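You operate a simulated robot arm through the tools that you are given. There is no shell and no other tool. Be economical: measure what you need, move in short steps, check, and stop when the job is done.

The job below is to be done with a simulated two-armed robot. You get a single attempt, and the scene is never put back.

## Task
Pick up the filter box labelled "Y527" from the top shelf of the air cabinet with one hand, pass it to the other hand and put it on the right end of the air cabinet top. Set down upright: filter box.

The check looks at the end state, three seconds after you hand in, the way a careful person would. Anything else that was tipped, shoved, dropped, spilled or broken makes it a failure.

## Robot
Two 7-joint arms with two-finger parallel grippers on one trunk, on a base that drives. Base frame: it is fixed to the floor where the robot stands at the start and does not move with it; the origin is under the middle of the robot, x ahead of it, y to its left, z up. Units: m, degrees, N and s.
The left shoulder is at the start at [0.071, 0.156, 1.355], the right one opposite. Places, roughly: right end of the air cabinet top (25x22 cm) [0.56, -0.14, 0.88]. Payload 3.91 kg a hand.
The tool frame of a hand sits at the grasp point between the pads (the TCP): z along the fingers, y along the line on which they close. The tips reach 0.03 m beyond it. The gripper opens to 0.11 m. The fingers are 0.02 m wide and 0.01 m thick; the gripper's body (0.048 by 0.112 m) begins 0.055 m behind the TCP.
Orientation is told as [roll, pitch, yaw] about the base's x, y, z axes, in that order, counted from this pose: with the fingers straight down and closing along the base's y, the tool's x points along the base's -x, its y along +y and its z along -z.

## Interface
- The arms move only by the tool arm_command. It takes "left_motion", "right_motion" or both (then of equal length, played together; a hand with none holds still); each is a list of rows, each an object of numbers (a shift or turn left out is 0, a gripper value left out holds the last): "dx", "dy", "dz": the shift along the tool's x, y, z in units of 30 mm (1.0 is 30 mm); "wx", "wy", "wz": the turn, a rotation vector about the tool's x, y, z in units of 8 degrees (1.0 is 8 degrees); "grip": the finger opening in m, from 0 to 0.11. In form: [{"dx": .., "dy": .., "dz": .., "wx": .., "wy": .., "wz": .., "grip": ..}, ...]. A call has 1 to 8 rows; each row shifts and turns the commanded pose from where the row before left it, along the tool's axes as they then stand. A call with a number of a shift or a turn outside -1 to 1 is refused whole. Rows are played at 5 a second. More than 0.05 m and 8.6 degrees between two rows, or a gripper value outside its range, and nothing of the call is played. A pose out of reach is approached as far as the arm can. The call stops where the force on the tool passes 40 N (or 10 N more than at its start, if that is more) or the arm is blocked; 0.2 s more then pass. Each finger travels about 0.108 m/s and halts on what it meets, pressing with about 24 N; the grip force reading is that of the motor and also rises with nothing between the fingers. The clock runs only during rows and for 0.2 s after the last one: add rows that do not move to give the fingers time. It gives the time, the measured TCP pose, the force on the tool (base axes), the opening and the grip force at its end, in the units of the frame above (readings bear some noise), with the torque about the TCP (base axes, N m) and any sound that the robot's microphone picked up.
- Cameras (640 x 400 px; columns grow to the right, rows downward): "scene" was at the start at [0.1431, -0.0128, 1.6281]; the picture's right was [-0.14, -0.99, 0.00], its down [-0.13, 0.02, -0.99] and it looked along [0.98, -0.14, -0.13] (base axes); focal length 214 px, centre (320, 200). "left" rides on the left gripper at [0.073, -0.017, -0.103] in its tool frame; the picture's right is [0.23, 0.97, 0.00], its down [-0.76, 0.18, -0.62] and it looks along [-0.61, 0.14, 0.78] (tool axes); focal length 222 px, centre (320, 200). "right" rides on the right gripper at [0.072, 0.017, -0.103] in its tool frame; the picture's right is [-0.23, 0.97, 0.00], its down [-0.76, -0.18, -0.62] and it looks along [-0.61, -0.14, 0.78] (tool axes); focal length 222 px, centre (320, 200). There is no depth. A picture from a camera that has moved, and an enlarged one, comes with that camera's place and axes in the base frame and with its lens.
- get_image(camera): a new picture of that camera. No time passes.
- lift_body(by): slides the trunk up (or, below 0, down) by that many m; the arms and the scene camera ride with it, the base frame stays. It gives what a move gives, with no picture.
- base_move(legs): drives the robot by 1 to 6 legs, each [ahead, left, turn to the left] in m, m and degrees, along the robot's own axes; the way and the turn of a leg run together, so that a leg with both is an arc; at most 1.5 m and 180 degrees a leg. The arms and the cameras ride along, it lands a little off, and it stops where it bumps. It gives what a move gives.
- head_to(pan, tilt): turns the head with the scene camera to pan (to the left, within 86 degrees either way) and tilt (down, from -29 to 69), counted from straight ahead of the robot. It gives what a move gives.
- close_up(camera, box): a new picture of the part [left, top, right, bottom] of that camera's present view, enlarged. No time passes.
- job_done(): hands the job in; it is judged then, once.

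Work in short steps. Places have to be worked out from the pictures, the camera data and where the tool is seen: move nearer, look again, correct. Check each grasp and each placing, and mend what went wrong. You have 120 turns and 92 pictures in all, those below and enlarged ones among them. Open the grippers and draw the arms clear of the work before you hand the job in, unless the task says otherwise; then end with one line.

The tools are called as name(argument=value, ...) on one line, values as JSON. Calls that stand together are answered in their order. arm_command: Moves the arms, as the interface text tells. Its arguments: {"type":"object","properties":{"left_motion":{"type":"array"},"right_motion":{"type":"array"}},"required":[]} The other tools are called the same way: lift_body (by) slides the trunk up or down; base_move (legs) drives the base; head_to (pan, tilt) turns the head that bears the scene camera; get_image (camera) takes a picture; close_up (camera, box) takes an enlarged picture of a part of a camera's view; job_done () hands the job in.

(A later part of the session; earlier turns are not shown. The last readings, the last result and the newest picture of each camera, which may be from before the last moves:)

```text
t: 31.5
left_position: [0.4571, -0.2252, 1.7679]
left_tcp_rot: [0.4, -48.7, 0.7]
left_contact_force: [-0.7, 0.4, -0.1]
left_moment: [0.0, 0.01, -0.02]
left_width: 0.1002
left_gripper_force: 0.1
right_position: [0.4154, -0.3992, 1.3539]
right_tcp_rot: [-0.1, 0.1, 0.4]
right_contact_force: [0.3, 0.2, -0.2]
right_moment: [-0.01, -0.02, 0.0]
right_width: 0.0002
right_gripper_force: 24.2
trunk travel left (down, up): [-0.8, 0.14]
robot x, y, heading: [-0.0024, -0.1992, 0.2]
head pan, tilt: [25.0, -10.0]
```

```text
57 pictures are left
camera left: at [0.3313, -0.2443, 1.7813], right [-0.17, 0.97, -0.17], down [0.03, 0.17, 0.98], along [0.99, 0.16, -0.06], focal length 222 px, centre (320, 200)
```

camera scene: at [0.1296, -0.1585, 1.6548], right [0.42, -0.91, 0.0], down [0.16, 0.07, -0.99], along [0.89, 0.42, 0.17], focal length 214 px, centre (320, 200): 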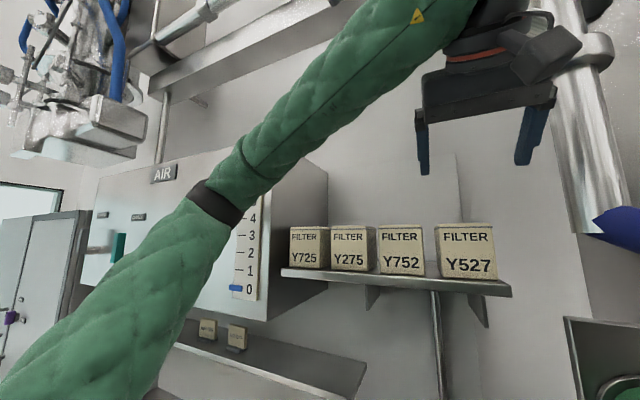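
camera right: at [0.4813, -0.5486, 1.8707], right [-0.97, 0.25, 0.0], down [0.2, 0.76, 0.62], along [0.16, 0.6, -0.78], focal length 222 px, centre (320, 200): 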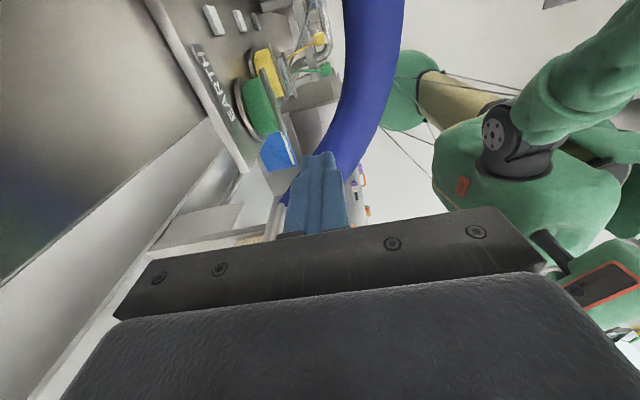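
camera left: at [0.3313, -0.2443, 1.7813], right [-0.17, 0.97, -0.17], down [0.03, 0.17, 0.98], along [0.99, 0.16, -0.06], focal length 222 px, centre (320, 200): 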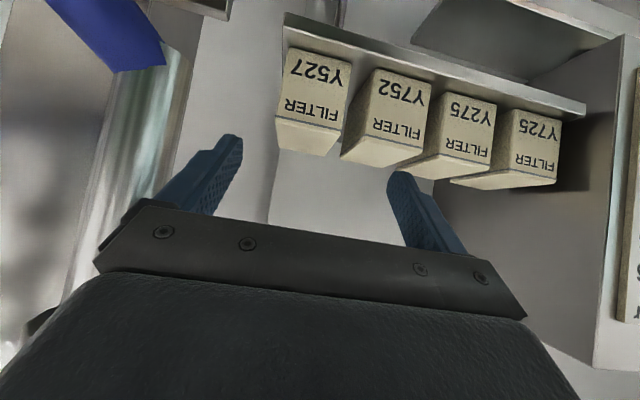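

The base shifted cleanly. Advancing again in two stages, correcting y slightly; first 13 cm.

arm_command(left_motion=[{"dz": 0.85, "dy": -0.12, "dx": 0.1}, {"dz": 0.85, "dy": -0.12}, {"dz": 0.85}, {"dz": 0.85}, {"dz": 0.85}])

get_image(camera="scene")

get_image(camera="left")

```text
t: 32.7
left_position: [0.5319, -0.2409, 1.6882]
left_tcp_rot: [1.0, -49.6, 0.2]
left_contact_force: [0.4, 0.2, -0.1]
left_moment: [-0.02, 0.0, 0.02]
left_width: 0.1001
left_gripper_force: 0.1
right_position: [0.4006, -0.4066, 1.3579]
right_tcp_rot: [0.2, -0.5, 0.4]
right_contact_force: [-0.6, 0.8, 0.1]
right_moment: [-0.01, 0.03, 0.0]
right_width: 0.0
right_gripper_force: 24.0
trunk travel left (down, up): [-0.8, 0.14]
robot x, y, heading: [0.0002, -0.1995, 0.1]
head pan, tilt: [25.0, -10.0]
```

```text
56 pictures are left
camera scene: at [0.1106, -0.1678, 1.657], right [0.42, -0.91, 0.0], down [0.17, 0.08, -0.98], along [0.89, 0.42, 0.18], focal length 214 px, centre (320, 200)
```

scene: 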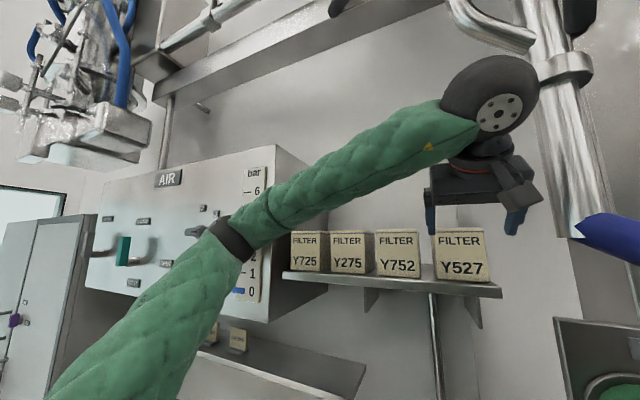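

```text
55 pictures are left
camera left: at [0.4069, -0.259, 1.6997], right [-0.16, 0.97, -0.16], down [0.02, 0.17, 0.99], along [0.99, 0.16, -0.04], focal length 222 px, centre (320, 200)
```

left: 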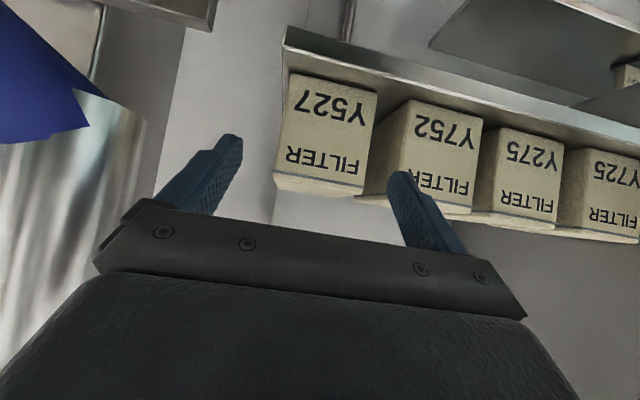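

Same push again: the left elbow (about x 0.48, y 0.2) touches the gauge panel's corner. I'll retract the hand, then drive the base back 12 cm so the elbow stays clear.

arm_command(left_motion=[{"dz": -0.9}, {"dz": -0.9}, {"dz": -0.9}, {"dz": -0.9}])

base_move(legs=[[-0.12, 0, 0]])

head_to(pan=10, tilt=0)

get_image(camera="scene")

```text
t: 33.7
left_position: [0.465, -0.2375, 1.7548]
left_tcp_rot: [0.6, -48.9, 0.4]
left_contact_force: [0.4, 0.9, -0.4]
left_moment: [0.02, -0.01, 0.01]
left_width: 0.1
left_gripper_force: 0.1
right_position: [0.4133, -0.4029, 1.3562]
right_tcp_rot: [0.0, -0.1, 0.4]
right_contact_force: [-0.8, 0.1, 0.4]
right_moment: [0.02, 0.01, -0.05]
right_width: 0.0001
right_gripper_force: 23.5
trunk travel left (down, up): [-0.8, 0.14]
robot x, y, heading: [-0.0001, -0.1991, 0.1]
head pan, tilt: [25.0, -10.0]
```

```text
t: 34.9
left_position: [0.3471, -0.2374, 1.7531]
left_tcp_rot: [0.5, -48.7, 0.4]
left_contact_force: [0.1, 0.1, -0.2]
left_moment: [-0.01, 0.0, -0.01]
left_width: 0.1001
left_gripper_force: 0.1
right_position: [0.2948, -0.4025, 1.3536]
right_tcp_rot: [0.0, 0.0, 0.4]
right_contact_force: [-0.1, -0.2, -0.4]
right_moment: [-0.03, 0.02, -0.02]
right_width: 0.0
right_gripper_force: 24.3
trunk travel left (down, up): [-0.8, 0.14]
robot x, y, heading: [-0.1193, -0.1979, 0.2]
head pan, tilt: [25.0, -10.0]
```

```text
t: 35.7
left_position: [0.3451, -0.2375, 1.7544]
left_tcp_rot: [0.6, -48.8, 0.4]
left_contact_force: [-0.4, -0.2, -0.5]
left_moment: [-0.03, -0.04, -0.04]
left_width: 0.1001
left_gripper_force: 0.0
right_position: [0.2946, -0.4024, 1.3544]
right_tcp_rot: [0.0, 0.2, 0.4]
right_contact_force: [0.9, 0.3, 1.3]
right_moment: [-0.03, -0.01, -0.02]
right_width: 0.0001
right_gripper_force: 24.2
trunk travel left (down, up): [-0.8, 0.14]
robot x, y, heading: [-0.1209, -0.1997, -0.2]
head pan, tilt: [10.0, 0.0]
```

```text
54 pictures are left
camera scene: at [0.0182, -0.182, 1.64], right [0.17, -0.98, 0.0], down [0.0, 0.0, -1.0], along [0.98, 0.17, 0.0], focal length 214 px, centre (320, 200)
```

scene: 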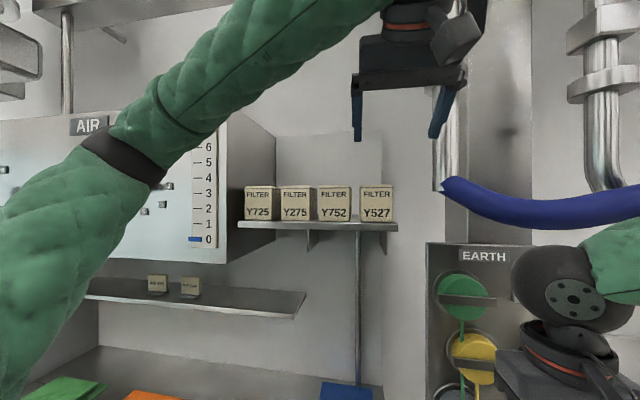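

Clear view and good clearance. Moving the left hand to a standoff on the approach line, about (0.522, −0.2295, 1.706).

arm_command(left_motion=[{"dz": 0.917, "dx": -0.45, "dy": 0.03}, {"dz": 0.917, "dx": -0.45, "dy": 0.03}, {"dz": 0.917, "dx": -0.45, "dy": 0.03}, {"dz": 0.917, "dx": -0.45, "dy": 0.03}, {"dz": 0.917, "dx": -0.45, "dy": 0.03}, {"dz": 0.917, "dx": -0.45}])

get_image(camera="scene")

get_image(camera="left")

```text
t: 37.1
left_position: [0.5261, -0.2293, 1.7042]
left_tcp_rot: [0.6, -48.7, 0.4]
left_contact_force: [0.0, 1.0, -0.3]
left_moment: [-0.02, 0.03, 0.03]
left_width: 0.0999
left_gripper_force: 0.0
right_position: [0.296, -0.4026, 1.354]
right_tcp_rot: [0.0, 0.2, 0.4]
right_contact_force: [-0.1, -0.3, 0.2]
right_moment: [0.03, -0.02, 0.03]
right_width: 0.0001
right_gripper_force: 23.5
trunk travel left (down, up): [-0.8, 0.14]
robot x, y, heading: [-0.1231, -0.1999, 0.1]
head pan, tilt: [10.0, 0.0]
```

```text
53 pictures are left
camera scene: at [0.0216, -0.1818, 1.6395], right [0.17, -0.98, 0.0], down [0.0, 0.0, -1.0], along [0.98, 0.17, 0.0], focal length 214 px, centre (320, 200)
```

scene: 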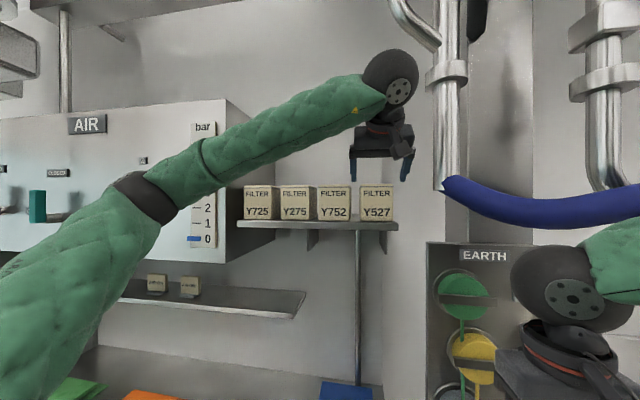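

```text
52 pictures are left
camera left: at [0.401, -0.247, 1.7177], right [-0.17, 0.97, -0.16], down [0.03, 0.17, 0.98], along [0.99, 0.16, -0.06], focal length 222 px, centre (320, 200)
```

left: 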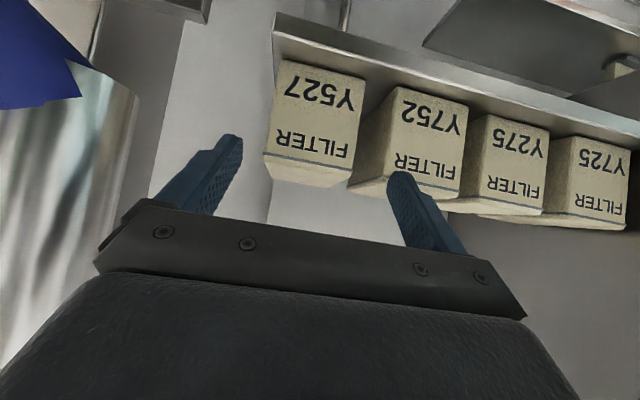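

No push this time. Advancing 9 cm and checking.

arm_command(left_motion=[{"dz": 0.75, "dy": -0.05}, {"dz": 0.75}, {"dz": 0.75}, {"dz": 0.75}])

get_image(camera="left")

close_up(camera="scene", box=[300, 120, 460, 240])

```text
t: 38.1
left_position: [0.5927, -0.2299, 1.6438]
left_tcp_rot: [0.6, -48.7, 0.4]
left_contact_force: [0.3, 0.8, -0.1]
left_moment: [-0.01, 0.0, 0.01]
left_width: 0.1
left_gripper_force: 0.0
right_position: [0.2963, -0.4028, 1.3544]
right_tcp_rot: [0.0, 0.1, 0.4]
right_contact_force: [0.3, -1.1, 0.1]
right_moment: [0.0, 0.02, 0.01]
right_width: 0.0
right_gripper_force: 24.0
trunk travel left (down, up): [-0.8, 0.14]
robot x, y, heading: [-0.1236, -0.1985, -0.3]
head pan, tilt: [10.0, 0.0]
```

```text
51 pictures are left
camera left: at [0.4684, -0.2473, 1.6578], right [-0.17, 0.97, -0.16], down [0.03, 0.17, 0.98], along [0.99, 0.16, -0.06], focal length 222 px, centre (320, 200)
```

left: 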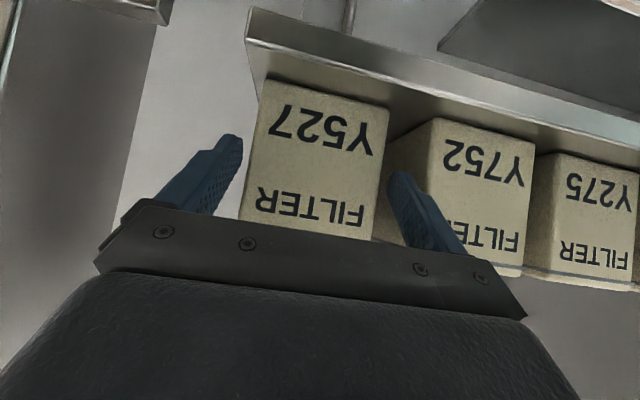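

```text
3.33 times, centred on (380, 180) of scene
camera zoom: at [0.0217, -0.1818, 1.6396], right [0.17, -0.98, 0.0], down [0.0, 0.0, -1.0], along [0.98, 0.17, 0.0], focal length 715 px, centre (120, 267)
```

zoom: 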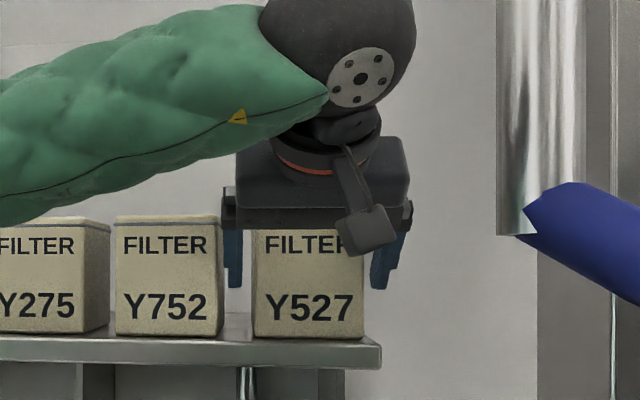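

Fingers straddle Y527 evenly. Final 3.7 cm, then look before closing.

arm_command(left_motion=[{"dz": 0.4}, {"dz": 0.4}, {"dz": 0.4}])

get_image(camera="left")

close_up(camera="scene", box=[300, 120, 460, 240])

```text
t: 38.9
left_position: [0.6199, -0.2283, 1.6218]
left_tcp_rot: [0.6, -48.7, 0.4]
left_contact_force: [0.1, 0.0, -0.6]
left_moment: [0.01, 0.01, -0.01]
left_width: 0.1002
left_gripper_force: 0.0
right_position: [0.2949, -0.4027, 1.3549]
right_tcp_rot: [0.0, 0.1, 0.3]
right_contact_force: [-0.8, 0.8, -0.2]
right_moment: [0.01, 0.0, 0.0]
right_width: 0.0
right_gripper_force: 24.8
trunk travel left (down, up): [-0.8, 0.14]
robot x, y, heading: [-0.1175, -0.1962, 0.2]
head pan, tilt: [10.0, 0.0]
```

```text
49 pictures are left
camera left: at [0.4948, -0.2474, 1.635], right [-0.17, 0.97, -0.16], down [0.03, 0.17, 0.98], along [0.99, 0.16, -0.06], focal length 222 px, centre (320, 200)
```

left: 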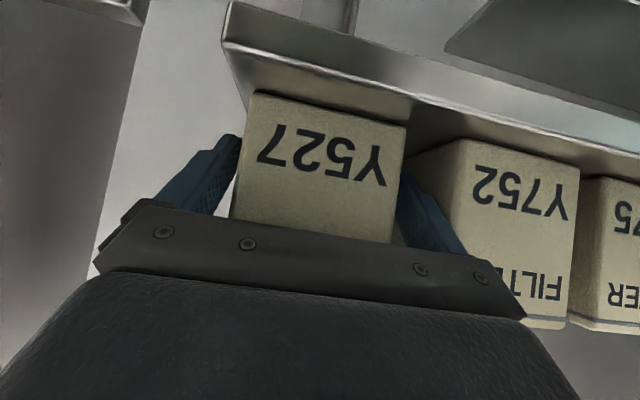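

```text
3.33 times, centred on (380, 180) of scene
camera zoom: at [0.0205, -0.182, 1.6397], right [0.17, -0.98, 0.0], down [0.0, 0.0, -1.0], along [0.98, 0.17, 0.0], focal length 715 px, centre (120, 267)
```

zoom: 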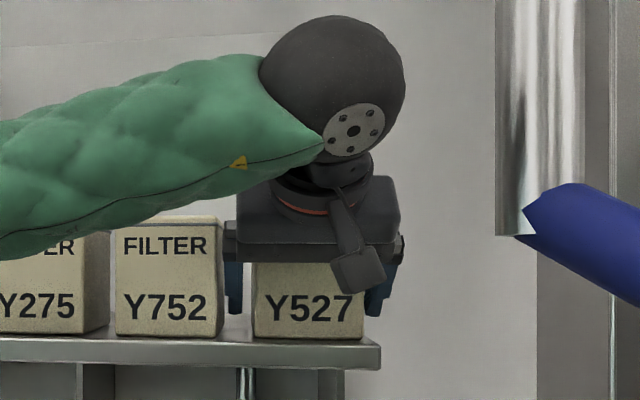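

In place with no contact. Closing the fingers.

arm_command(left_motion=[{"grip": 0.09}, {"grip": 0.07}, {"grip": 0.0}, {}, {}])

```text
t: 40.1
left_position: [0.6193, -0.2292, 1.6216]
left_tcp_rot: [0.5, -48.7, 0.5]
left_contact_force: [1.5, -1.8, 2.3]
left_moment: [-0.27, -0.2, -0.05]
left_width: 0.0851
left_gripper_force: 23.8
right_position: [0.295, -0.4024, 1.3547]
right_tcp_rot: [0.0, 0.2, 0.4]
right_contact_force: [-0.1, 0.0, 0.0]
right_moment: [0.0, 0.02, -0.02]
right_width: 0.0
right_gripper_force: 24.0
trunk travel left (down, up): [-0.8, 0.14]
robot x, y, heading: [-0.1195, -0.1971, -0.2]
head pan, tilt: [10.0, 0.0]
```

Gripped at 0.085 m. Lifting straight up about 4 cm to check the hold.

arm_command(left_motion=[{"dx": -0.2, "dz": -0.176}, {"dx": -0.4, "dz": -0.352}, {"dx": -0.4, "dz": -0.352}, {}])

get_image(camera="scene")

get_image(camera="left")

```text
t: 41.1
left_position: [0.6211, -0.2301, 1.6623]
left_tcp_rot: [0.6, -48.6, 0.5]
left_contact_force: [-0.4, -0.1, -2.9]
left_moment: [-0.05, 0.13, 0.04]
left_width: 0.0852
left_gripper_force: 24.0
right_position: [0.2959, -0.4032, 1.3539]
right_tcp_rot: [0.0, 0.2, 0.3]
right_contact_force: [-0.5, -0.8, -0.3]
right_moment: [0.03, 0.01, 0.0]
right_width: 0.0003
right_gripper_force: 24.1
trunk travel left (down, up): [-0.8, 0.14]
robot x, y, heading: [-0.1181, -0.1963, -0.0]
head pan, tilt: [10.0, 0.0]
```

```text
47 pictures are left
camera scene: at [0.0211, -0.1819, 1.6396], right [0.17, -0.98, 0.0], down [0.0, 0.0, -1.0], along [0.98, 0.17, 0.0], focal length 214 px, centre (320, 200)
```

scene: 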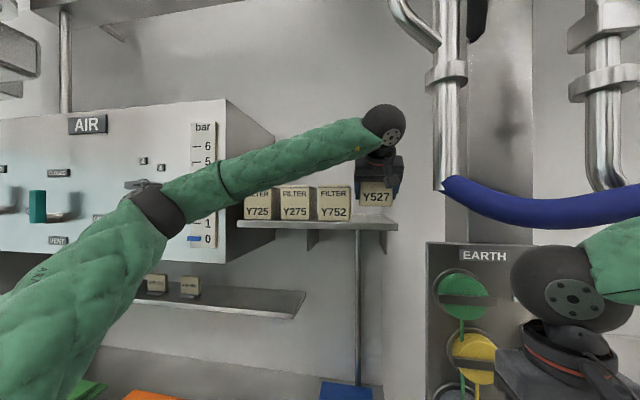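

```text
46 pictures are left
camera left: at [0.4951, -0.2479, 1.6761], right [-0.17, 0.97, -0.16], down [0.03, 0.17, 0.98], along [0.99, 0.16, -0.06], focal length 222 px, centre (320, 200)
```

left: 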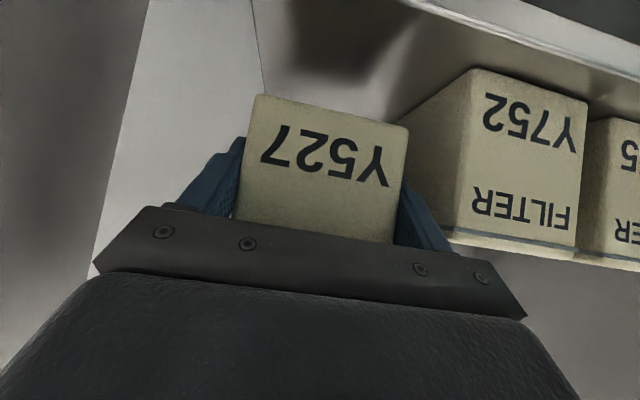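

Y527 is held level (≈0.3 kg). Raising a little more and drawing it straight back from the shelf.

arm_command(left_motion=[{"dx": -0.5, "dz": -0.44}, {"dz": -0.7, "dx": 0.615}, {"dz": -0.894, "dx": 0.786}, {"dz": -0.894, "dx": 0.786}, {"dz": -0.894, "dx": 0.786}, {"dz": -0.894, "dx": 0.786}, {"dz": -0.894, "dx": 0.786}, {"dz": -0.894, "dx": 0.786}])

head_to(pan=-10, tilt=25)

get_image(camera="scene")

```text
t: 42.9
left_position: [0.3744, -0.2354, 1.6842]
left_tcp_rot: [0.6, -48.8, 0.5]
left_contact_force: [-0.8, 0.1, -3.0]
left_moment: [-0.01, 0.13, -0.01]
left_width: 0.0849
left_gripper_force: 24.2
right_position: [0.2942, -0.4028, 1.3544]
right_tcp_rot: [0.0, 0.1, 0.4]
right_contact_force: [-0.5, -0.2, -0.6]
right_moment: [-0.02, 0.0, -0.02]
right_width: 0.0
right_gripper_force: 23.3
trunk travel left (down, up): [-0.8, 0.14]
robot x, y, heading: [-0.1209, -0.1966, -0.0]
head pan, tilt: [10.0, 0.0]
```

```text
t: 43.8
left_position: [0.3789, -0.2348, 1.6826]
left_tcp_rot: [0.6, -48.7, 0.4]
left_contact_force: [0.8, 0.7, -3.6]
left_moment: [-0.03, 0.17, -0.02]
left_width: 0.085
left_gripper_force: 23.8
right_position: [0.2965, -0.4029, 1.3541]
right_tcp_rot: [0.0, 0.2, 0.4]
right_contact_force: [1.0, 0.6, 0.3]
right_moment: [0.0, 0.01, -0.05]
right_width: 0.0001
right_gripper_force: 23.9
trunk travel left (down, up): [-0.8, 0.14]
robot x, y, heading: [-0.1196, -0.1978, -0.2]
head pan, tilt: [-10.0, 25.0]
```

```text
45 pictures are left
camera scene: at [0.0231, -0.2134, 1.5993], right [-0.17, -0.98, 0.0], down [-0.42, 0.07, -0.91], along [0.89, -0.16, -0.42], focal length 214 px, centre (320, 200)
```

scene: 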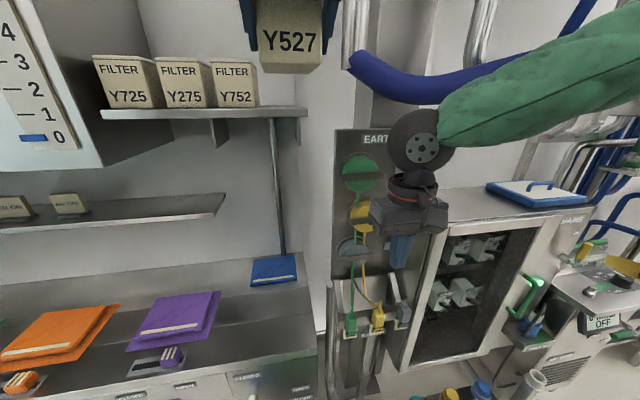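

Setting up the hand-over: the left lowers the box about 24 cm while the right rises to its right side, well separated.

arm_command(left_motion=[{"dz": 0.66, "dx": 0.751}, {"dz": 0.66, "dx": 0.751}, {"dz": 0.66, "dx": 0.751}, {"dz": 0.66, "dx": 0.751}, {"dz": 0.66, "dx": 0.751}, {"dz": 0.66, "dx": 0.751}, {"dz": 0.66, "dx": 0.751}, {"dz": 0.66, "dx": 0.751}], right_motion=[{"dy": -0.8}, {"dy": -0.8, "dz": -1}, {"dz": -1, "dx": -0.6}, {"dz": -1, "dx": -0.6}, {"dz": -1, "dx": -0.6}, {"dz": -1, "dx": -0.6}, {"dz": -1, "dx": -0.6}, {"dz": -1, "dx": -0.6}])

get_image(camera="scene")

```text
t: 45.6
left_position: [0.378, -0.2321, 1.4423]
left_tcp_rot: [0.6, -48.7, 0.4]
left_contact_force: [0.5, 0.6, -3.3]
left_moment: [0.0, 0.13, -0.05]
left_width: 0.0849
left_gripper_force: 23.8
right_position: [0.4049, -0.4496, 1.5651]
right_tcp_rot: [0.0, 0.3, 0.4]
right_contact_force: [0.1, -0.5, 0.3]
right_moment: [0.0, 0.02, -0.04]
right_width: 0.0
right_gripper_force: 23.6
trunk travel left (down, up): [-0.8, 0.14]
robot x, y, heading: [-0.1188, -0.1992, -0.1]
head pan, tilt: [-10.0, 25.0]
```

```text
44 pictures are left
camera scene: at [0.0234, -0.2134, 1.5992], right [-0.17, -0.98, 0.0], down [-0.42, 0.07, -0.91], along [0.89, -0.16, -0.42], focal length 214 px, centre (320, 200)
```

scene: 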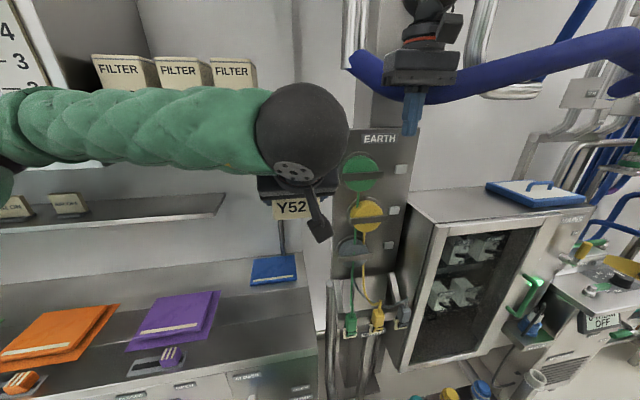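

Box held level. Moving the right hand over the box (tips ~4 cm above it) with fingers opening to 0.105.

arm_command(right_motion=[{"dy": 0.9, "grip": 0.105}, {"dy": 0.9, "dx": -0.3}, {"dy": 0.9}, {"dy": 0.9}, {"dy": 0.9}, {"dy": 0.9}, {"dy": 0.9}, {"dy": 0.9}])

get_image(camera="scene")

get_image(camera="right")

```text
t: 47.4
left_position: [0.3806, -0.2319, 1.4406]
left_tcp_rot: [0.5, -48.6, 0.4]
left_contact_force: [0.2, 0.0, -2.2]
left_moment: [0.0, 0.17, -0.02]
left_width: 0.0849
left_gripper_force: 23.8
right_position: [0.4141, -0.2327, 1.5621]
right_tcp_rot: [0.0, 0.4, 0.4]
right_contact_force: [0.5, 0.6, 0.4]
right_moment: [-0.03, 0.02, 0.01]
right_width: 0.1048
right_gripper_force: 0.1
trunk travel left (down, up): [-0.8, 0.14]
robot x, y, heading: [-0.1185, -0.1991, 0.2]
head pan, tilt: [-10.0, 25.0]
```

```text
43 pictures are left
camera scene: at [0.0268, -0.2135, 1.5988], right [-0.17, -0.98, 0.0], down [-0.42, 0.07, -0.9], along [0.89, -0.16, -0.43], focal length 214 px, centre (320, 200)
```

scene: 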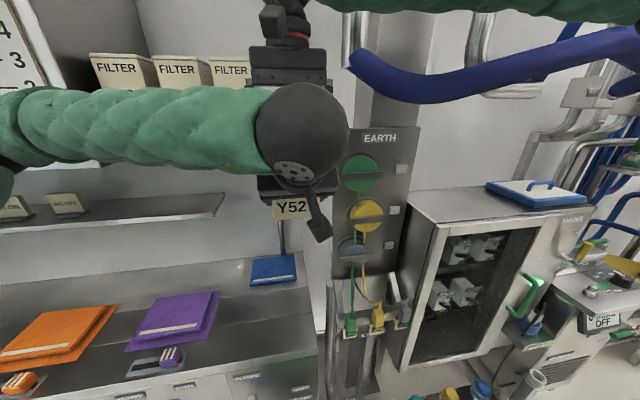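

```text
42 pictures are left
camera right: at [0.3427, -0.216, 1.6657], right [0.22, 0.97, 0.0], down [0.77, -0.17, 0.62], along [0.6, -0.14, -0.79], focal length 222 px, centre (320, 200)
```

right: 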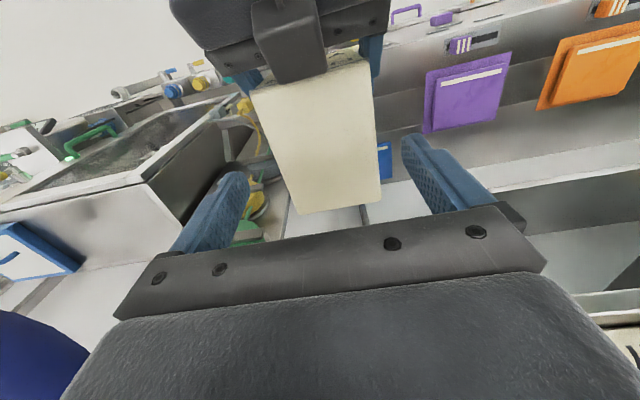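

From the right camera, the box top spans x 0.37…0.49, y −0.275…−0.188, so it is ~12 cm deep with centre x ≈ 0.43. Shifting the right hand forward 1.4 cm and descending in two steps.

arm_command(right_motion=[{"dx": -0.47, "dy": 0.04}, {"dz": 0.6}, {"dz": 0.6}, {"dz": 0.6}])

get_image(camera="right")

```text
t: 48.4
left_position: [0.3795, -0.2307, 1.4423]
left_tcp_rot: [0.5, -48.7, 0.4]
left_contact_force: [0.2, 0.3, -2.9]
left_moment: [0.02, 0.17, -0.01]
left_width: 0.085
left_gripper_force: 23.6
right_position: [0.4257, -0.2334, 1.5093]
right_tcp_rot: [0.0, 0.2, 0.4]
right_contact_force: [0.3, -0.2, 0.4]
right_moment: [-0.01, 0.0, 0.0]
right_width: 0.1047
right_gripper_force: 0.1
trunk travel left (down, up): [-0.8, 0.14]
robot x, y, heading: [-0.1208, -0.1987, 0.2]
head pan, tilt: [-10.0, 25.0]
```

```text
41 pictures are left
camera right: at [0.3526, -0.2151, 1.6137], right [0.22, 0.98, 0.0], down [0.77, -0.17, 0.62], along [0.6, -0.14, -0.78], focal length 222 px, centre (320, 200)
```

right: 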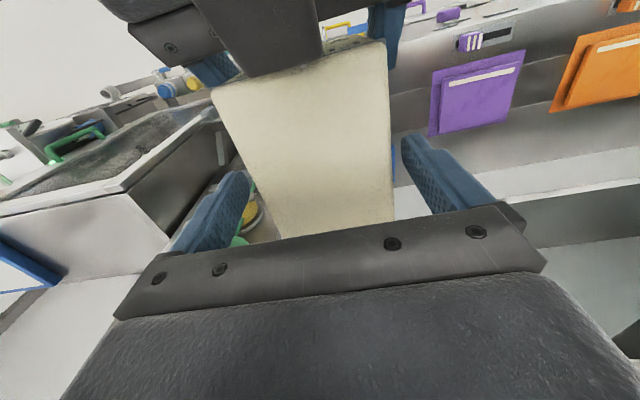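

Fingers straddle the box top. Descending the last 3.6 cm and closing the right fingers gently.

arm_command(right_motion=[{"dz": 0.6, "dy": 0.08}, {"dz": 0.6}, {}, {"grip": 0.095}, {"grip": 0.085}, {"grip": 0.0}, {}, {}])

get_image(camera="right")

```text
t: 50.2
left_position: [0.3774, -0.2322, 1.4423]
left_tcp_rot: [0.5, -48.7, 0.6]
left_contact_force: [-0.5, 2.8, -2.1]
left_moment: [-0.93, 0.06, -0.36]
left_width: 0.085
left_gripper_force: 24.0
right_position: [0.4238, -0.2312, 1.4748]
right_tcp_rot: [0.0, 0.3, 0.3]
right_contact_force: [0.3, -3.1, 0.1]
right_moment: [0.88, 0.03, 0.44]
right_width: 0.0849
right_gripper_force: 23.7
trunk travel left (down, up): [-0.8, 0.14]
robot x, y, heading: [-0.1184, -0.1971, 0.0]
head pan, tilt: [-10.0, 25.0]
```

```text
40 pictures are left
camera right: at [0.3526, -0.2138, 1.5781], right [0.22, 0.98, 0.0], down [0.76, -0.17, 0.62], along [0.61, -0.14, -0.78], focal length 222 px, centre (320, 200)
```

right: 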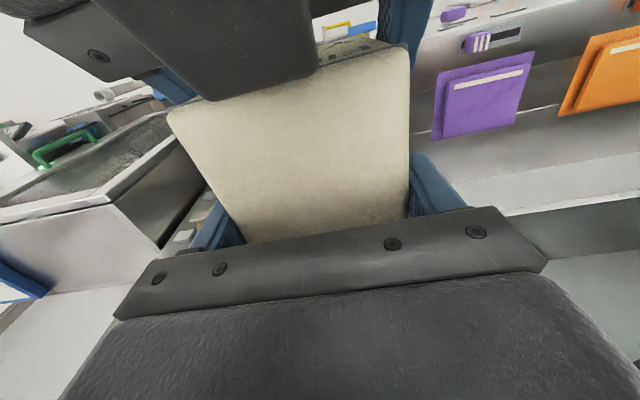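

Both hands hold the box (0.085 m). Opening the left fingers to 0.105 and checking that the right hand takes the weight.

arm_command(left_motion=[{"grip": 0.09}, {"grip": 0.105}, {}, {}])

get_image(camera="left")

```text
t: 51.2
left_position: [0.3775, -0.2309, 1.4424]
left_tcp_rot: [0.6, -48.6, 0.4]
left_contact_force: [-0.7, 0.9, 0.4]
left_moment: [-0.01, 0.03, 0.02]
left_width: 0.105
left_gripper_force: 0.1
right_position: [0.4252, -0.2309, 1.4744]
right_tcp_rot: [0.0, 0.2, 0.4]
right_contact_force: [0.0, 0.2, 1.1]
right_moment: [-0.01, 0.0, 0.01]
right_width: 0.0845
right_gripper_force: 24.1
trunk travel left (down, up): [-0.8, 0.14]
robot x, y, heading: [-0.1186, -0.1995, -0.1]
head pan, tilt: [-10.0, 25.0]
```

```text
39 pictures are left
camera left: at [0.253, -0.25, 1.4562], right [-0.17, 0.97, -0.16], down [0.03, 0.17, 0.98], along [0.99, 0.16, -0.06], focal length 222 px, centre (320, 200)
```

left: 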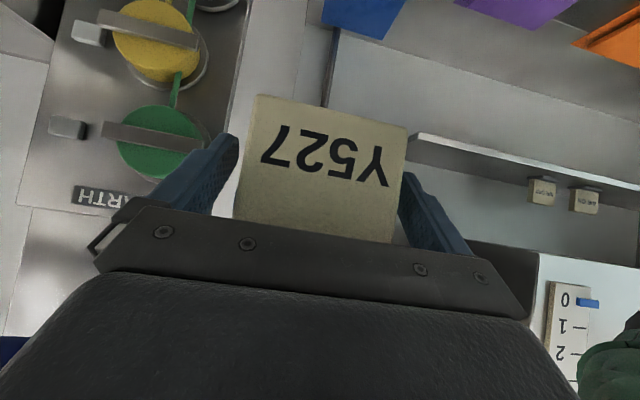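

Left released, box unmoved. Withdrawing the left hand straight back along its tool axis.

arm_command(left_motion=[{"dz": -0.5}, {"dz": -0.7}, {"dz": -0.8}, {"dz": -0.8}])

get_image(camera="left")

get_image(camera="scene")

```text
t: 52.2
left_position: [0.3127, -0.2359, 1.4973]
left_tcp_rot: [0.7, -48.8, 0.5]
left_contact_force: [-0.5, -0.6, -0.1]
left_moment: [0.03, -0.01, 0.0]
left_width: 0.1051
left_gripper_force: 0.0
right_position: [0.4237, -0.2318, 1.475]
right_tcp_rot: [0.0, 0.1, 0.3]
right_contact_force: [-0.4, 0.2, 0.3]
right_moment: [0.02, -0.04, -0.02]
right_width: 0.085
right_gripper_force: 24.0
trunk travel left (down, up): [-0.8, 0.14]
robot x, y, heading: [-0.1199, -0.197, -0.3]
head pan, tilt: [-10.0, 25.0]
```

```text
38 pictures are left
camera left: at [0.1874, -0.2532, 1.5109], right [-0.16, 0.97, -0.16], down [0.03, 0.17, 0.98], along [0.99, 0.16, -0.06], focal length 222 px, centre (320, 200)
```

left: 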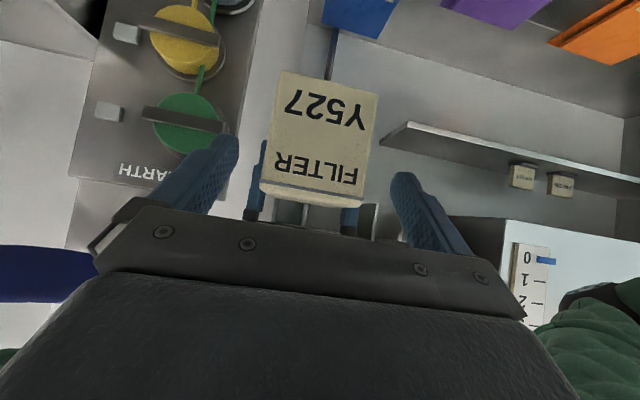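

```text
37 pictures are left
camera scene: at [0.0217, -0.2142, 1.5993], right [-0.17, -0.98, 0.0], down [-0.42, 0.07, -0.91], along [0.89, -0.16, -0.42], focal length 214 px, centre (320, 200)
```

scene: 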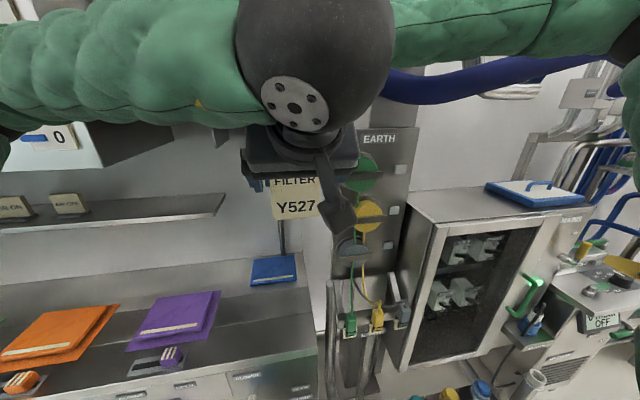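

The right hand alone holds the box upright. Moving the left hand off to the left.

arm_command(left_motion=[{"dy": 1}, {"dy": 1}, {"dy": 1}, {"dy": 1}, {"dy": 1}, {"dy": 1}, {"dy": 1}, {"dy": 1}])

head_to(pan=5, tilt=45)

get_image(camera="scene")

```text
t: 54.0
left_position: [0.3383, -0.0041, 1.5353]
left_tcp_rot: [0.5, -48.6, 0.5]
left_contact_force: [0.3, 0.0, 0.2]
left_moment: [-0.01, 0.02, -0.03]
left_width: 0.105
left_gripper_force: 0.1
left hand out of reach, approached as far as the arm can: row 4, 5, 6, 7, 8
right_position: [0.4258, -0.2293, 1.4751]
right_tcp_rot: [-0.1, 0.2, 0.5]
right_contact_force: [-0.1, 0.5, 0.5]
right_moment: [0.0, 0.0, 0.02]
right_width: 0.085
right_gripper_force: 24.2
trunk travel left (down, up): [-0.8, 0.14]
robot x, y, heading: [-0.116, -0.198, 0.3]
head pan, tilt: [-10.0, 25.0]
```

```text
t: 54.8
left_position: [0.337, -0.0071, 1.5366]
left_tcp_rot: [0.7, -48.5, 0.4]
left_contact_force: [-0.3, 0.2, 0.4]
left_moment: [0.0, 0.01, -0.01]
left_width: 0.1051
left_gripper_force: 0.1
right_position: [0.4248, -0.232, 1.4749]
right_tcp_rot: [0.0, 0.2, 0.4]
right_contact_force: [0.5, 0.0, 0.5]
right_moment: [0.0, 0.0, 0.02]
right_width: 0.0851
right_gripper_force: 24.0
trunk travel left (down, up): [-0.8, 0.14]
robot x, y, heading: [-0.1245, -0.1997, -0.1]
head pan, tilt: [5.0, 45.0]
```

```text
36 pictures are left
camera scene: at [0.0129, -0.191, 1.5687], right [0.09, -1.0, 0.0], down [-0.7, -0.06, -0.71], along [0.7, 0.06, -0.71], focal length 214 px, centre (320, 200)
```

scene: 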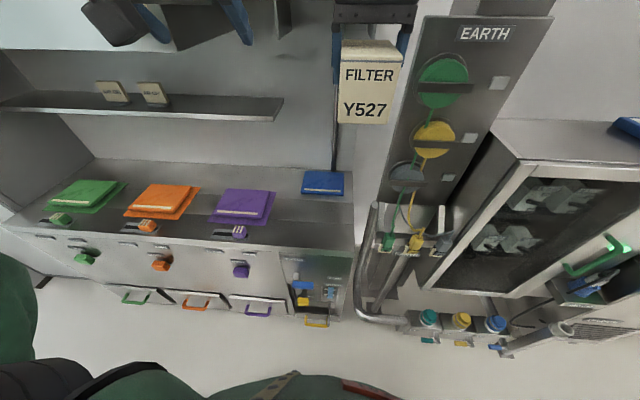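

The right end of the top is clear: front-right corner ≈ (0.445, −0.27), purple folder ends near y 0.05, blue folder sits at the back. I'll shift the base left 9 cm to line up, then lower the trunk 0.35 m.

base_move(legs=[[0, 0.09, 0]])

lift_body(by=-0.2)

get_image(camera="scene")

```text
t: 55.9
left_position: [0.339, 0.0797, 1.534]
left_tcp_rot: [0.7, -48.5, 0.4]
left_contact_force: [0.0, 0.0, 0.3]
left_moment: [0.0, -0.02, -0.04]
left_width: 0.1049
left_gripper_force: 0.1
right_position: [0.4266, -0.1434, 1.4748]
right_tcp_rot: [0.0, 0.2, 0.5]
right_contact_force: [-0.2, -0.3, 0.5]
right_moment: [-0.01, 0.01, 0.01]
right_width: 0.0849
right_gripper_force: 23.7
trunk travel left (down, up): [-0.8, 0.14]
robot x, y, heading: [-0.1164, -0.1117, -0.1]
head pan, tilt: [5.0, 45.0]
```

```text
t: 58.1
left_position: [0.3375, 0.0811, 1.3362]
left_tcp_rot: [0.6, -48.6, 0.6]
left_contact_force: [0.3, -0.8, 0.0]
left_moment: [-0.03, 0.0, 0.02]
left_width: 0.1049
left_gripper_force: 0.0
right_position: [0.4247, -0.1425, 1.2746]
right_tcp_rot: [0.0, 0.2, 0.5]
right_contact_force: [-0.4, 0.1, 0.6]
right_moment: [-0.03, -0.01, -0.02]
right_width: 0.0849
right_gripper_force: 23.9
trunk travel left (down, up): [-0.6, 0.34]
robot x, y, heading: [-0.1204, -0.1083, 0.3]
head pan, tilt: [5.0, 45.0]
```

```text
35 pictures are left
camera scene: at [0.0132, -0.102, 1.3688], right [0.09, -1.0, 0.0], down [-0.7, -0.06, -0.71], along [0.7, 0.06, -0.71], focal length 214 px, centre (320, 200)
```

scene: 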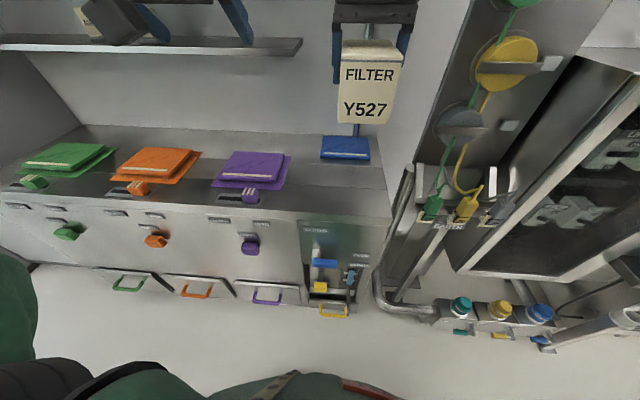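

All clear. Lowering another 0.17 m, then reaching forward with the box toward x ≈ 0.56.

lift_body(by=-0.17)

arm_command(right_motion=[{"dx": -0.7}, {"dx": -0.9}, {"dx": -0.9}, {"dx": -0.9}, {"dx": -0.9}])

get_image(camera="scene")

get_image(camera="right")

```text
t: 60.0
left_position: [0.3378, 0.0823, 1.1653]
left_tcp_rot: [0.7, -48.6, 0.5]
left_contact_force: [0.2, -0.5, 0.0]
left_moment: [0.0, 0.01, -0.03]
left_width: 0.1053
left_gripper_force: 0.0
right_position: [0.4258, -0.1429, 1.1046]
right_tcp_rot: [0.0, 0.2, 0.6]
right_contact_force: [-0.2, 0.4, -0.3]
right_moment: [-0.01, 0.0, 0.02]
right_width: 0.0849
right_gripper_force: 23.8
trunk travel left (down, up): [-0.43, 0.51]
robot x, y, heading: [-0.1202, -0.113, 0.2]
head pan, tilt: [5.0, 45.0]
```

```text
t: 61.2
left_position: [0.3372, 0.081, 1.1648]
left_tcp_rot: [0.7, -48.6, 0.5]
left_contact_force: [-0.4, 0.3, -0.4]
left_moment: [-0.02, 0.01, -0.02]
left_width: 0.1053
left_gripper_force: 0.1
right_position: [0.5419, -0.1558, 1.1067]
right_tcp_rot: [-0.1, 0.1, 0.5]
right_contact_force: [-0.1, 0.5, -0.4]
right_moment: [0.01, -0.01, -0.02]
right_width: 0.0848
right_gripper_force: 23.5
right hand out of reach, approached as far as the arm can: row 3, 4, 5
trunk travel left (down, up): [-0.43, 0.51]
robot x, y, heading: [-0.1184, -0.1073, 0.3]
head pan, tilt: [5.0, 45.0]
```

```text
34 pictures are left
camera scene: at [0.013, -0.1018, 1.1987], right [0.09, -1.0, 0.0], down [-0.7, -0.06, -0.71], along [0.7, 0.06, -0.71], focal length 214 px, centre (320, 200)
```

scene: 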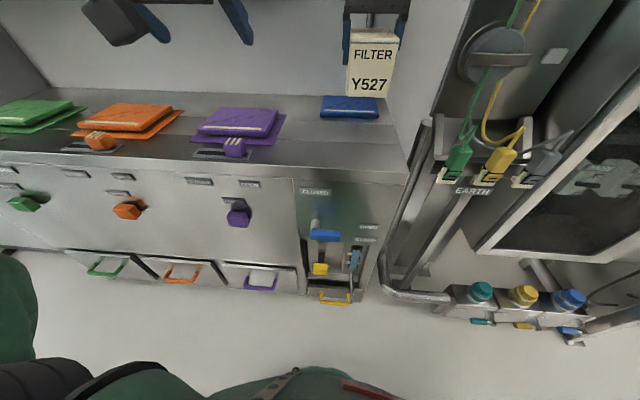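

```text
33 pictures are left
camera right: at [0.4701, -0.1395, 1.2106], right [0.22, 0.98, 0.0], down [0.76, -0.17, 0.62], along [0.61, -0.14, -0.78], focal length 222 px, centre (320, 200)
```

right: 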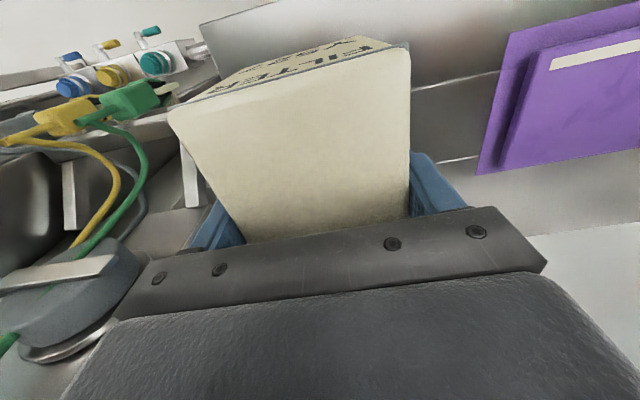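

The arm hit a reach limit at (0.542, −0.156), so I'll nudge the base forward 2.5 cm and left 1.5 cm, then lower the trunk to leave the box ~2 cm above the top.

base_move(legs=[[0.025, 0.015, 0]])

lift_body(by=-0.12)

head_to(pan=0, tilt=25)

get_image(camera="scene")

get_image(camera="left")

```text
t: 62.0
left_position: [0.3655, 0.0972, 1.1637]
left_tcp_rot: [0.5, -48.5, 0.6]
left_contact_force: [0.9, 0.7, -0.4]
left_moment: [-0.01, -0.01, -0.04]
left_width: 0.1047
left_gripper_force: 0.0
right_position: [0.5702, -0.14, 1.1052]
right_tcp_rot: [0.0, 0.3, 0.4]
right_contact_force: [0.7, 0.4, 0.7]
right_moment: [-0.02, 0.06, -0.01]
right_width: 0.0847
right_gripper_force: 24.2
trunk travel left (down, up): [-0.43, 0.51]
robot x, y, heading: [-0.0971, -0.0904, -0.0]
head pan, tilt: [5.0, 45.0]
```

```text
t: 63.5
left_position: [0.3632, 0.0969, 1.0459]
left_tcp_rot: [0.6, -48.7, 0.3]
left_contact_force: [-0.2, -0.4, 0.5]
left_moment: [0.03, 0.02, 0.01]
left_width: 0.105
left_gripper_force: 0.0
right_position: [0.5675, -0.1422, 0.9862]
right_tcp_rot: [0.0, 0.1, 0.5]
right_contact_force: [-0.7, 0.8, 0.2]
right_moment: [0.01, -0.01, 0.02]
right_width: 0.0851
right_gripper_force: 24.2
trunk travel left (down, up): [-0.31, 0.63]
robot x, y, heading: [-0.0919, -0.0961, -0.1]
head pan, tilt: [5.0, 45.0]
```

```text
t: 64.4
left_position: [0.3647, 0.0958, 1.0454]
left_tcp_rot: [0.5, -48.6, 0.3]
left_contact_force: [-0.4, 0.4, 0.5]
left_moment: [-0.03, -0.02, 0.02]
left_width: 0.1053
left_gripper_force: 0.0
right_position: [0.5677, -0.1419, 0.9871]
right_tcp_rot: [-0.1, 0.2, 0.4]
right_contact_force: [0.5, 0.3, 0.2]
right_moment: [0.03, 0.01, 0.02]
right_width: 0.0847
right_gripper_force: 24.2
trunk travel left (down, up): [-0.31, 0.63]
robot x, y, heading: [-0.0935, -0.0951, 0.1]
head pan, tilt: [0.0, 25.0]
```

```text
32 pictures are left
camera scene: at [0.0496, -0.0939, 1.1092], right [0.0, -1.0, 0.0], down [-0.42, 0.0, -0.91], along [0.91, 0.0, -0.42], focal length 214 px, centre (320, 200)
```

scene: 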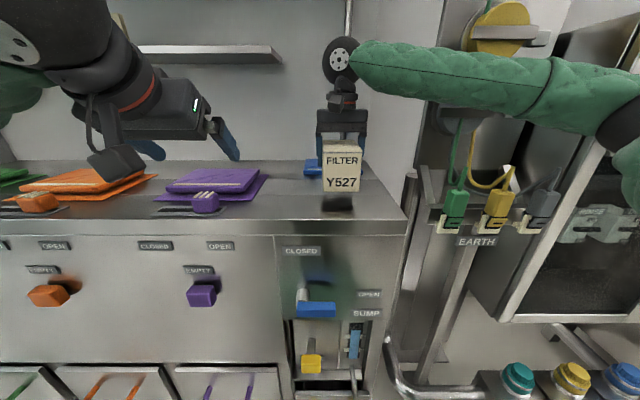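

```text
31 pictures are left
camera left: at [0.2382, 0.0783, 1.0589], right [-0.17, 0.97, -0.16], down [0.03, 0.17, 0.98], along [0.99, 0.16, -0.06], focal length 222 px, centre (320, 200)
```

left: 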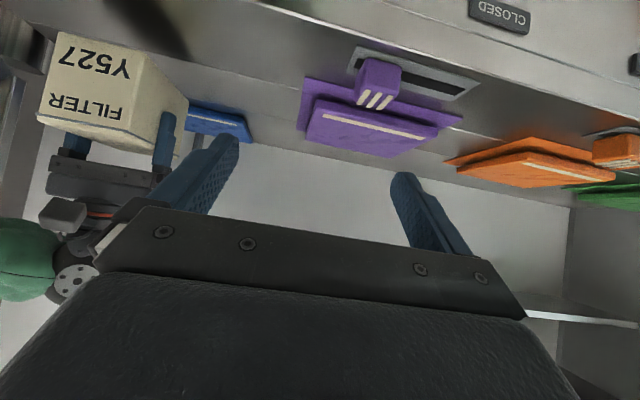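

The box hovers over the clear right end. Lowering by arm in small steps, watching the contact force.

arm_command(right_motion=[{"dz": 0.3}, {"dz": 0.3}, {"dz": 0.3}, {}])

close_up(camera="scene", box=[260, 100, 420, 220])

```text
t: 65.4
left_position: [0.3641, 0.0968, 1.0459]
left_tcp_rot: [0.5, -48.6, 0.5]
left_contact_force: [-0.3, -0.9, 0.1]
left_moment: [-0.03, -0.01, -0.01]
left_width: 0.1051
left_gripper_force: 0.2
right_position: [0.5671, -0.1429, 0.9575]
right_tcp_rot: [0.1, 0.2, 0.5]
right_contact_force: [-0.1, 0.1, 0.2]
right_moment: [0.01, -0.06, 0.01]
right_width: 0.0849
right_gripper_force: 23.7
trunk travel left (down, up): [-0.31, 0.63]
robot x, y, heading: [-0.0903, -0.0973, 0.2]
head pan, tilt: [0.0, 25.0]
```

```text
3.33 times, centred on (340, 160) of scene
camera zoom: at [0.0496, -0.0939, 1.1092], right [0.0, -1.0, 0.0], down [-0.42, 0.0, -0.91], along [0.91, 0.0, -0.42], focal length 715 px, centre (253, 333)
```

zoom: 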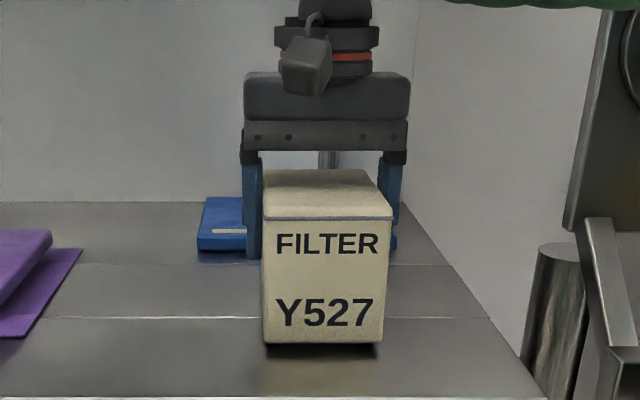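

Nearly down, with a small shadow gap under it. Lowering in 3 mm steps until the force changes.

arm_command(right_motion=[{"dz": 0.1}, {"dz": 0.1}, {}])

```text
t: 66.2
left_position: [0.3636, 0.0976, 1.0473]
left_tcp_rot: [0.6, -48.5, 0.4]
left_contact_force: [0.7, 0.1, 0.2]
left_moment: [0.0, 0.03, -0.02]
left_width: 0.105
left_gripper_force: 0.0
right_position: [0.5676, -0.1424, 0.9533]
right_tcp_rot: [0.0, 0.2, 0.4]
right_contact_force: [-1.0, -1.3, -0.4]
right_moment: [0.04, 0.02, -0.01]
right_width: 0.0849
right_gripper_force: 23.9
trunk travel left (down, up): [-0.31, 0.63]
robot x, y, heading: [-0.0955, -0.094, 0.0]
head pan, tilt: [0.0, 25.0]
```

arm_command(right_motion=[{"dz": 0.07}, {"dz": 0.07}, {}])

close_up(camera="scene", box=[290, 130, 390, 210])

```text
t: 67.0
left_position: [0.3624, 0.0966, 1.0451]
left_tcp_rot: [0.6, -48.6, 0.4]
left_contact_force: [-0.1, 0.0, -0.2]
left_moment: [0.0, 0.04, 0.0]
left_width: 0.1052
left_gripper_force: 0.0
right_position: [0.5665, -0.1426, 0.9514]
right_tcp_rot: [0.0, 0.1, 0.5]
right_contact_force: [1.6, -2.2, 18.7]
right_moment: [-0.14, 0.02, 0.01]
right_width: 0.085
right_gripper_force: 24.1
trunk travel left (down, up): [-0.31, 0.63]
robot x, y, heading: [-0.0933, -0.0946, 0.1]
head pan, tilt: [0.0, 25.0]
```

```text
5.00 times, centred on (340, 170) of scene
camera zoom: at [0.0486, -0.0939, 1.1095], right [0.0, -1.0, 0.0], down [-0.42, 0.0, -0.91], along [0.91, 0.0, -0.42], focal length 1072 px, centre (220, 350)
```

zoom: 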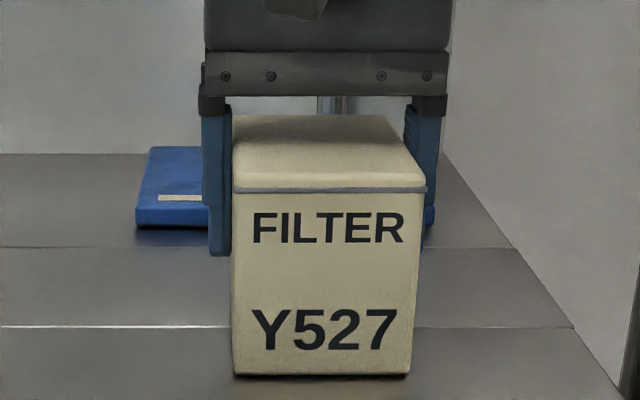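

The box now bears on the surface (18.7 N). Relieving a hair upward, then opening and rising straight up.

arm_command(right_motion=[{"dz": -0.04}, {"grip": 0.09}, {"grip": 0.105}, {}, {}])

arm_command(right_motion=[{"dz": -0.5}, {"dz": -0.8}, {"dz": -0.9}, {"dz": -0.9}, {"dz": -0.9}])

get_image(camera="scene")

```text
t: 68.2
left_position: [0.3629, 0.097, 1.0456]
left_tcp_rot: [0.5, -48.6, 0.3]
left_contact_force: [-1.1, 0.3, -0.4]
left_moment: [0.01, 0.0, -0.01]
left_width: 0.105
left_gripper_force: 0.1
right_position: [0.5671, -0.1421, 0.9501]
right_tcp_rot: [-0.1, 0.1, 0.4]
right_contact_force: [-0.8, 0.4, 0.0]
right_moment: [-0.01, 0.03, 0.02]
right_width: 0.1051
right_gripper_force: 0.0
trunk travel left (down, up): [-0.31, 0.63]
robot x, y, heading: [-0.0901, -0.097, 0.2]
head pan, tilt: [0.0, 25.0]
```

```text
t: 69.4
left_position: [0.3619, 0.097, 1.0456]
left_tcp_rot: [0.6, -48.6, 0.6]
left_contact_force: [0.1, 0.3, -0.7]
left_moment: [0.01, -0.02, -0.03]
left_width: 0.1052
left_gripper_force: 0.0
right_position: [0.5739, -0.1664, 1.0754]
right_tcp_rot: [-0.1, 0.1, 0.4]
right_contact_force: [-0.3, 0.3, -0.3]
right_moment: [0.0, -0.04, -0.02]
right_width: 0.1053
right_gripper_force: 0.0
right hand out of reach, approached as far as the arm can: row 3, 4, 5
trunk travel left (down, up): [-0.31, 0.63]
robot x, y, heading: [-0.0906, -0.0907, 0.2]
head pan, tilt: [0.0, 25.0]
```

```text
28 pictures are left
camera scene: at [0.0488, -0.0935, 1.1093], right [0.0, -1.0, 0.0], down [-0.42, 0.0, -0.91], along [0.91, 0.0, -0.42], focal length 214 px, centre (320, 200)
```

scene: 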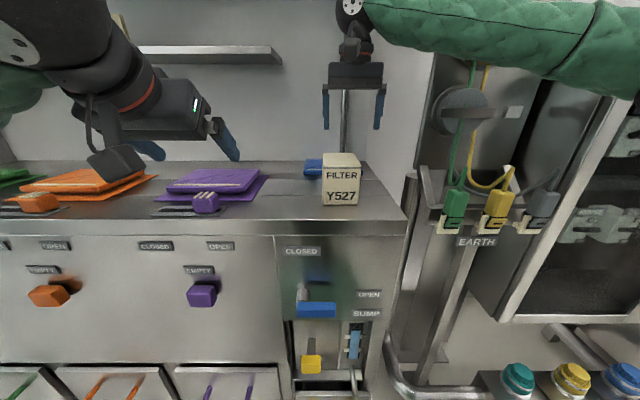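

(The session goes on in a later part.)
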